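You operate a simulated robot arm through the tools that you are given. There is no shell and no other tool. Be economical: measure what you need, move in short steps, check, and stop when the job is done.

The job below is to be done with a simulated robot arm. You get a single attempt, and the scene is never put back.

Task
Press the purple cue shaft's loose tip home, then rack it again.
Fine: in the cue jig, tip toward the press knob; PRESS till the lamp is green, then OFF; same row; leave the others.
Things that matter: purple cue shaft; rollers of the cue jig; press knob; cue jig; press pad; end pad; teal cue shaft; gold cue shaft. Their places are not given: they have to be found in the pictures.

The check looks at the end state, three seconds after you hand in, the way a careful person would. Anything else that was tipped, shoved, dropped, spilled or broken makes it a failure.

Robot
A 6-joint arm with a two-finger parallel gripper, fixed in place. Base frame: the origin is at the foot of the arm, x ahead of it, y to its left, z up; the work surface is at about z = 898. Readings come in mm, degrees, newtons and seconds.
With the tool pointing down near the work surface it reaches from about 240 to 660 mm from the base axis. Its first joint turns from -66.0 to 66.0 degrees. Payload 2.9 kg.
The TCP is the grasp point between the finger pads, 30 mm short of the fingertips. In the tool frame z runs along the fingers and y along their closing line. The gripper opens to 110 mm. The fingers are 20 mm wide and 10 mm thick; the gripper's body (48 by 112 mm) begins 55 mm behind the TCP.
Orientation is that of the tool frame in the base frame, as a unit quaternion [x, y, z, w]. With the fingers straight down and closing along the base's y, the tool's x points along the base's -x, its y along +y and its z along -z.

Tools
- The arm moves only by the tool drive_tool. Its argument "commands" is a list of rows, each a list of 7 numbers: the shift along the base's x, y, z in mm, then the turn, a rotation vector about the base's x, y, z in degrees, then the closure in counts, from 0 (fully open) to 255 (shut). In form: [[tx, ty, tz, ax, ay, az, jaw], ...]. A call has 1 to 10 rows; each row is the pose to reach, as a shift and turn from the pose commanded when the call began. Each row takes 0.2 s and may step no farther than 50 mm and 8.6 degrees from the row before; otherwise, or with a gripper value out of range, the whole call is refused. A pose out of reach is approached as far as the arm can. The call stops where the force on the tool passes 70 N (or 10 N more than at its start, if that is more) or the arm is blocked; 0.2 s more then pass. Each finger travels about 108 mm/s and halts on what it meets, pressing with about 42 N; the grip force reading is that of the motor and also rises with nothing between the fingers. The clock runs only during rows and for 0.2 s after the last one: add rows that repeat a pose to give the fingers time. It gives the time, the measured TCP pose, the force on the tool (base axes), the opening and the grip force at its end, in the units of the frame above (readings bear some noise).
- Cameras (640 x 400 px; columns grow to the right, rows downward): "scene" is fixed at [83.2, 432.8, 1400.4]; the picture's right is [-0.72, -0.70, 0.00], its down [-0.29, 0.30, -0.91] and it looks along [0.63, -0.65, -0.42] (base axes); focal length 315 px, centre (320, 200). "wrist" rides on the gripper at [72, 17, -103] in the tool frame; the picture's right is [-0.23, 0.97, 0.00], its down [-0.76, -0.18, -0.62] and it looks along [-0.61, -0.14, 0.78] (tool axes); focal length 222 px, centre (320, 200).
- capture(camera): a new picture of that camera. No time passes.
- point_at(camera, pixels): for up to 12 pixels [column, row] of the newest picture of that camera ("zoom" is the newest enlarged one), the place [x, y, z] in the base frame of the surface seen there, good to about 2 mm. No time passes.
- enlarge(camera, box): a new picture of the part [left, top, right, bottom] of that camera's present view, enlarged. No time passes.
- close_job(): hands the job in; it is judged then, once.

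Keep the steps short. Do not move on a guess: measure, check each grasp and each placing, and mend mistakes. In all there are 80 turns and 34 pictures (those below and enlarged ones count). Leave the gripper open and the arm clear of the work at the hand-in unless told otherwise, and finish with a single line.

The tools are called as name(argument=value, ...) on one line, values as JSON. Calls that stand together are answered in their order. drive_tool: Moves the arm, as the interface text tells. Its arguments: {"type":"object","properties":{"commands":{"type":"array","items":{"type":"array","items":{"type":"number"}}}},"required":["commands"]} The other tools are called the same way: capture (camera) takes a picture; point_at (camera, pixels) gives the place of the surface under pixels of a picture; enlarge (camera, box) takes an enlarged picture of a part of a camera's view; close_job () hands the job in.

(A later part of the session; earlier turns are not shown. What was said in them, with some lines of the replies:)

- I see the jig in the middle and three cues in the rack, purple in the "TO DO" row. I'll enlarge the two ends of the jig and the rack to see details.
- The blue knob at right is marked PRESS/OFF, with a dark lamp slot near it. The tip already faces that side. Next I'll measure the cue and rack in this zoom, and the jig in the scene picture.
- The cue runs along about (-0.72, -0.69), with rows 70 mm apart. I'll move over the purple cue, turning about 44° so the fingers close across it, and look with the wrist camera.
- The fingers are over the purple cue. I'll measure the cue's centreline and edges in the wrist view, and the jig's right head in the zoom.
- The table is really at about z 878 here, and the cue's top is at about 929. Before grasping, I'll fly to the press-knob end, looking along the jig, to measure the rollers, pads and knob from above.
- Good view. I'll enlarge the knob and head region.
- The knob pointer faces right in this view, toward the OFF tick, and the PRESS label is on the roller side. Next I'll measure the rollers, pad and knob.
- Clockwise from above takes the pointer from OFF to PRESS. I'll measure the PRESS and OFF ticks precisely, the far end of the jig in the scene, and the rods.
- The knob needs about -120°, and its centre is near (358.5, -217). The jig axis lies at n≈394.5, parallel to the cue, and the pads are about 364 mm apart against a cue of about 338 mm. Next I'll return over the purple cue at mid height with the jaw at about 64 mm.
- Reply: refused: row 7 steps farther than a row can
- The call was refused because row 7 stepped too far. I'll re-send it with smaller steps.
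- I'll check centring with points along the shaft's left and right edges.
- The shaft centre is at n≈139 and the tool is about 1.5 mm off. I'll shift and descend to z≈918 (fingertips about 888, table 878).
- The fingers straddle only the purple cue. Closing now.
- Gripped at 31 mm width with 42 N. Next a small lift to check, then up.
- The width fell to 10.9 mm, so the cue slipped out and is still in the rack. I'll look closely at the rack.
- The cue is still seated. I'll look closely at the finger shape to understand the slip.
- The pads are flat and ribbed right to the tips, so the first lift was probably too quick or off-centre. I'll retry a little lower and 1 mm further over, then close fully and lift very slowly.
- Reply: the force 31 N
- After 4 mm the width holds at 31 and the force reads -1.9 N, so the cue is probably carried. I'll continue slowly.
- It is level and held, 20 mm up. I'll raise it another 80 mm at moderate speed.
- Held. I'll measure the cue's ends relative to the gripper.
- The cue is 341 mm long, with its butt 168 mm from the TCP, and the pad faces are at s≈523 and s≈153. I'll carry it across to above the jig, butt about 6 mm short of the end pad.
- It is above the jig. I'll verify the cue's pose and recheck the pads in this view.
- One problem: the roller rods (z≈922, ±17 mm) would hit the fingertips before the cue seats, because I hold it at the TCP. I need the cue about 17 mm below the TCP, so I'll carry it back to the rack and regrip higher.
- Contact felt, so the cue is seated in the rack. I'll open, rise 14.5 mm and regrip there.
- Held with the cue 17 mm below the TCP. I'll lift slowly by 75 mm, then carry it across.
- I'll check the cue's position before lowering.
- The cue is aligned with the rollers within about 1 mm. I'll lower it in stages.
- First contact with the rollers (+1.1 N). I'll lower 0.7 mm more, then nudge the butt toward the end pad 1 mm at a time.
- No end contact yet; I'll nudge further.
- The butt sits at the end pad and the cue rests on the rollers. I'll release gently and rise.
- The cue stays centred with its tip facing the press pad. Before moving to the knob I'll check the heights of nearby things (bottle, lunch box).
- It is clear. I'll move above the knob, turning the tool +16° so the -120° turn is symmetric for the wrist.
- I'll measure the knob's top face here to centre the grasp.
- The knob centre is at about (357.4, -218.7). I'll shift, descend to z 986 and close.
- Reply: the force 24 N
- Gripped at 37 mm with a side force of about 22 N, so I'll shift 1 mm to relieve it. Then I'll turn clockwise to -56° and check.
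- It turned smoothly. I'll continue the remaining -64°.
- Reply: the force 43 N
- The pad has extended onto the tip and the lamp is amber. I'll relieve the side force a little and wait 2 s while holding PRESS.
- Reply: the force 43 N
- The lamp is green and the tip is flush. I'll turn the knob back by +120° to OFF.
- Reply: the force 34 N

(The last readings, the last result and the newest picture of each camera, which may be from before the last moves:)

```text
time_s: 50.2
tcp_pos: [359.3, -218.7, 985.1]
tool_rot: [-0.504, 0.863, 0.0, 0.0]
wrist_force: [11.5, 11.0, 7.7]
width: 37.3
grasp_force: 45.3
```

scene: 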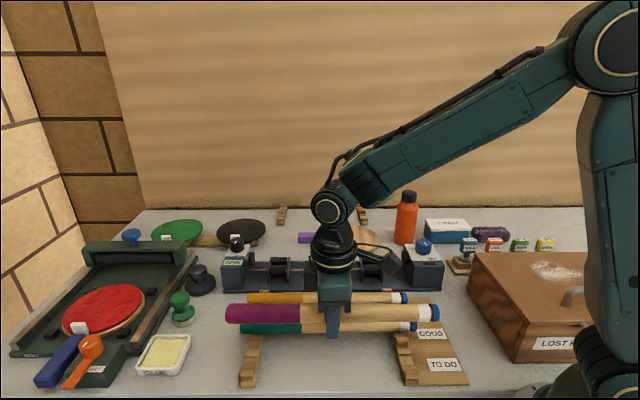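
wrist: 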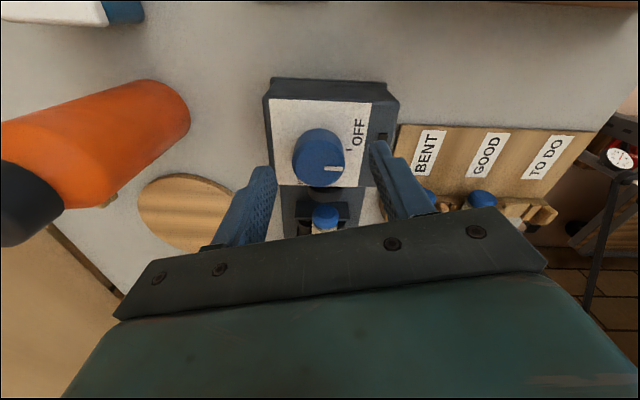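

I'll release the knob, rise and check that it points to OFF with the pad withdrawn.

drive_tool(commands=[[0, 0, 0, 0, 0, 0, 180], [0, 0, 0, 0, 0, 0, 107], [0, 0, 0, 0, 0, 0, 107], [0, 0, 20, 0, 0, 0, 107], [0, 0, 50, 0, 0, 0, 107], [0, 0, 75, 0, 0, 0, 107]])

enlarge(camera="scene", box=[230, 220, 450, 300])

```text
time_s: 51.6
tcp_pos: [358.0, -217.0, 1058.3]
tool_rot: [-0.503, 0.864, 0.001, 0.0]
wrist_force: [-0.2, -0.6, 0.5]
width: 64.0
grasp_force: 0.2
```

```text
2.91 times, centred on (340, 260) of scene
```

zoom: 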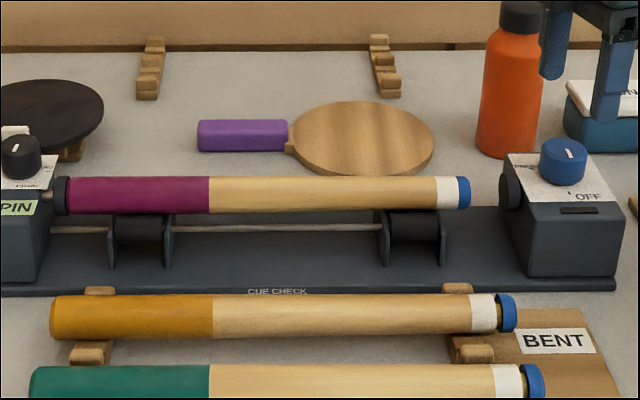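

The pad is back, the lamp is dark, the knob points to OFF and the cue is on the rollers. I'll measure where the cue lies now.

point_at(camera="zoom", pixels=[[71, 195], [150, 179], [400, 179], [150, 195], [400, 195], [467, 192], [469, 192], [209, 195]])

```text
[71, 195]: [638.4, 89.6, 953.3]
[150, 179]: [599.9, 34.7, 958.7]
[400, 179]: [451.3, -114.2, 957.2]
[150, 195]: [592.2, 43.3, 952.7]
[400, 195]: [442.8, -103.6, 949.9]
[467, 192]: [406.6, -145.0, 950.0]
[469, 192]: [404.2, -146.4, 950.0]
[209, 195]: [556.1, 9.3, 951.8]
```

It is unchanged from where I released it. I'll go back above the cue with the original yaw, then descend around it.

drive_tool(commands=[[28, 30, 0, 0, 0, -3, 107], [57, 61, 0, 0, 0, -6, 107], [85, 92, 0, 0, 0, -9, 107], [114, 122, 0, 0, 0, -12, 107], [142, 153, 0, 0, 0, -15, 107], [170.4, 183.3, 0, 0, 0, -16, 107], [170.4, 183.3, -40, 0, 0, -16, 107], [170.4, 183.3, -80, 0, 0, -16, 107], [170.4, 183.3, -101.5, 0, 0, -16, 107], [170.4, 183.3, -101.5, 0, 0, -16, 107]])

drive_tool(commands=[[0, 0, 0, 0, 0, 0, 160], [0, 0, 0, 0, 0, 0, 255], [0, 0, 0, 0, 0, 0, 255], [0, 0, 0, 0, 0, 0, 255], [0, 0, 0, 0, 0, 0, 255]])

drive_tool(commands=[[0, 0, 1, 0, 0, 0, 255], [0, 0, 2, 0, 0, 0, 255], [0, 0, 3, 0, 0, 0, 255], [0, 0, 4, 0, 0, 0, 255], [0, 0, 6, 0, 0, 0, 255], [0, 0, 8, 0, 0, 0, 255]])

```text
time_s: 53.8
tcp_pos: [527.9, -35.8, 957.4]
tool_rot: [-0.378, 0.926, 0.0, 0.0]
wrist_force: [0.5, 0.3, -1.0]
width: 63.7
grasp_force: 0.0
```

```text
time_s: 55.0
tcp_pos: [529.6, -36.3, 958.4]
tool_rot: [-0.378, 0.926, 0.0, 0.0]
wrist_force: [0.3, -1.4, -0.6]
width: 31.3
grasp_force: 41.8
```

```text
time_s: 56.4
tcp_pos: [529.7, -36.1, 966.8]
tool_rot: [-0.378, 0.926, 0.001, -0.001]
wrist_force: [-0.3, -0.5, -1.8]
width: 31.0
grasp_force: 41.8
```

Held. I'll lift another 45 mm while backing off 3 mm from the end pad.

drive_tool(commands=[[-1, -1, 2, 0, 0, 0, 255], [-2, -2, 6, 0, 0, 0, 255], [-2.8, -2.8, 14, 0, 0, 0, 255], [-2.8, -2.8, 24, 0, 0, 0, 255], [-2.8, -2.8, 34, 0, 0, 0, 255], [-2.8, -2.8, 42, 0, 0, 0, 255], [-2.8, -2.8, 45, 0, 0, 0, 255]])

drive_tool(commands=[[-8, 9, 0, 0, 0, 0, 255], [-27, 26, 0, 0, 0, 0, 255], [-47, 46, 0, 0, 0, 0, 255], [-68, 67, 0, 0, 0, 0, 255], [-90, 88, 0, 0, 0, 0, 255], [-112, 109, 0, 0, 0, 0, 255], [-134, 130, 0, 0, 0, 0, 255], [-154, 150, 0, 0, 0, 0, 255], [-172, 168, 0, 0, 0, 0, 255], [-182.9, 177.1, 0, 0, 0, 0, 255]])

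enlarge(camera="scene", box=[215, 260, 475, 400])

```text
time_s: 58.0
tcp_pos: [527.1, -37.6, 1013.0]
tool_rot: [-0.377, 0.926, 0.0, 0.0]
wrist_force: [-0.2, -0.3, -2.0]
width: 31.0
grasp_force: 42.6
```

```text
time_s: 60.2
tcp_pos: [342.2, 138.9, 1010.3]
tool_rot: [-0.378, 0.926, 0.0, 0.0]
wrist_force: [0.2, 0.0, -2.0]
width: 31.1
grasp_force: 42.1
```

```text
2.46 times, centred on (345, 330) of scene
```

zoom: 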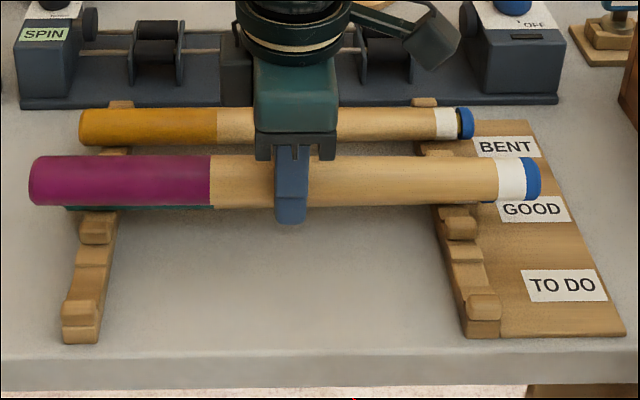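

I'll verify alignment over the TO DO row (boundary and top line) before lowering.

point_at(camera="zoom", pixels=[[210, 180], [120, 160], [450, 160], [33, 185], [538, 178], [120, 180], [450, 180]])

```text
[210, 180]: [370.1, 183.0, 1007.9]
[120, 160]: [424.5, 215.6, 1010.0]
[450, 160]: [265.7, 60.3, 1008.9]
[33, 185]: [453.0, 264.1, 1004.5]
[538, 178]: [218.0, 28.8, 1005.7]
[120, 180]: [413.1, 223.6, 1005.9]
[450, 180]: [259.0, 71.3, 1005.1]
```

Aligned within about 1–2 mm. I'll lower to just above the cradle, then finish in 1 mm steps.

drive_tool(commands=[[0.7, 0.7, -10, 0, 0, 0, 255], [0.7, 0.7, -22, 0, 0, 0, 255], [0.7, 0.7, -36, 0, 0, 0, 255], [0.7, 0.7, -50, 0, 0, 0, 255], [0.7, 0.7, -62, 0, 0, 0, 255], [0.7, 0.7, -70, 0, 0, 0, 255], [0.7, 0.7, -76, 0, 0, 0, 255], [0.7, 0.7, -79, 0, 0, 0, 255]])

drive_tool(commands=[[0, 0, -1, 0, 0, 0, 255], [0, 0, -2, 0, 0, 0, 255], [0, 0, -3, 0, 0, 0, 255]])

```text
time_s: 62.0
tcp_pos: [343.7, 140.0, 933.6]
tool_rot: [-0.378, 0.926, 0.0, 0.0]
wrist_force: [-0.1, -0.2, -1.7]
width: 31.0
grasp_force: 42.4
```

```text
time_s: 62.8
tcp_pos: [344.8, 140.8, 929.9]
tool_rot: [-0.378, 0.926, 0.0, 0.001]
wrist_force: [2.3, -3.1, 0.7]
width: 30.8
grasp_force: 41.7
```

Contact is starting. I'll go down 0.8 mm more, then open and rise.

drive_tool(commands=[[0, 0, -0.8, 0, 0, 0, 255], [0, 0, -0.8, 0, 0, 0, 170], [0, 0, -0.8, 0, 0, 0, 140], [0, 0, -0.8, 0, 0, 0, 107], [0, 0, -0.8, 0, 0, 0, 107], [0, 0, 20, 0, 0, 0, 107], [0, 0, 60, 0, 0, 0, 107], [0, 0, 105, 0, 0, 0, 107]])

drive_tool(commands=[[0, 0, 45, 0, 0, 0, 60], [0, 0, 90, 0, 0, 0, 0], [0, 0, 135, 0, 0, 0, 0], [0, 0, 180, 0, 0, 0, 0], [0, 0, 180, 0, 0, 0, 0]])

enlarge(camera="scene", box=[215, 220, 475, 400])

```text
time_s: 64.6
tcp_pos: [344.4, 139.2, 1037.4]
tool_rot: [-0.378, 0.926, 0.0, 0.0]
wrist_force: [-0.5, -0.1, 1.1]
width: 64.0
grasp_force: 0.0
```

```text
time_s: 65.8
tcp_pos: [345.0, 138.4, 1214.4]
tool_rot: [-0.378, 0.926, 0.0, 0.0]
wrist_force: [-0.6, -0.9, 0.3]
width: 109.6
grasp_force: 0.0
```

```text
2.22 times, centred on (345, 310) of scene
```

zoom: 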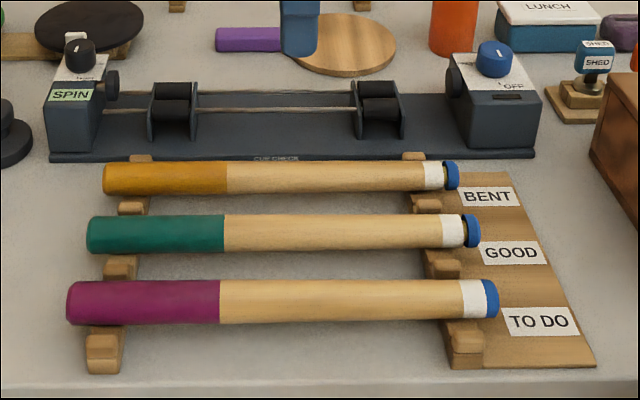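

The purple cue is back in the TO DO row with its tip flush, and everything else is in place. One free check of its seated height before hand-in.

point_at(camera="zoom", pixels=[[150, 284], [440, 284], [150, 302], [440, 302], [220, 302], [70, 302]])

```text
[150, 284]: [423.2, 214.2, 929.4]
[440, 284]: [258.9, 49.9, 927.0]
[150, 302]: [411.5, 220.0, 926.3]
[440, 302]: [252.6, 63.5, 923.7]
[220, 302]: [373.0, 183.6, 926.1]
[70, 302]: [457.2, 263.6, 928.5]
```

The heights match the original seating, so I'm handing in.

close_job()

```text
The job is handed in.
```

The purple cue's tip is pressed flush (the lamp went green), the press knob is back at OFF, and the cue is back in its TO DO row with the teal and gold cues left alone.
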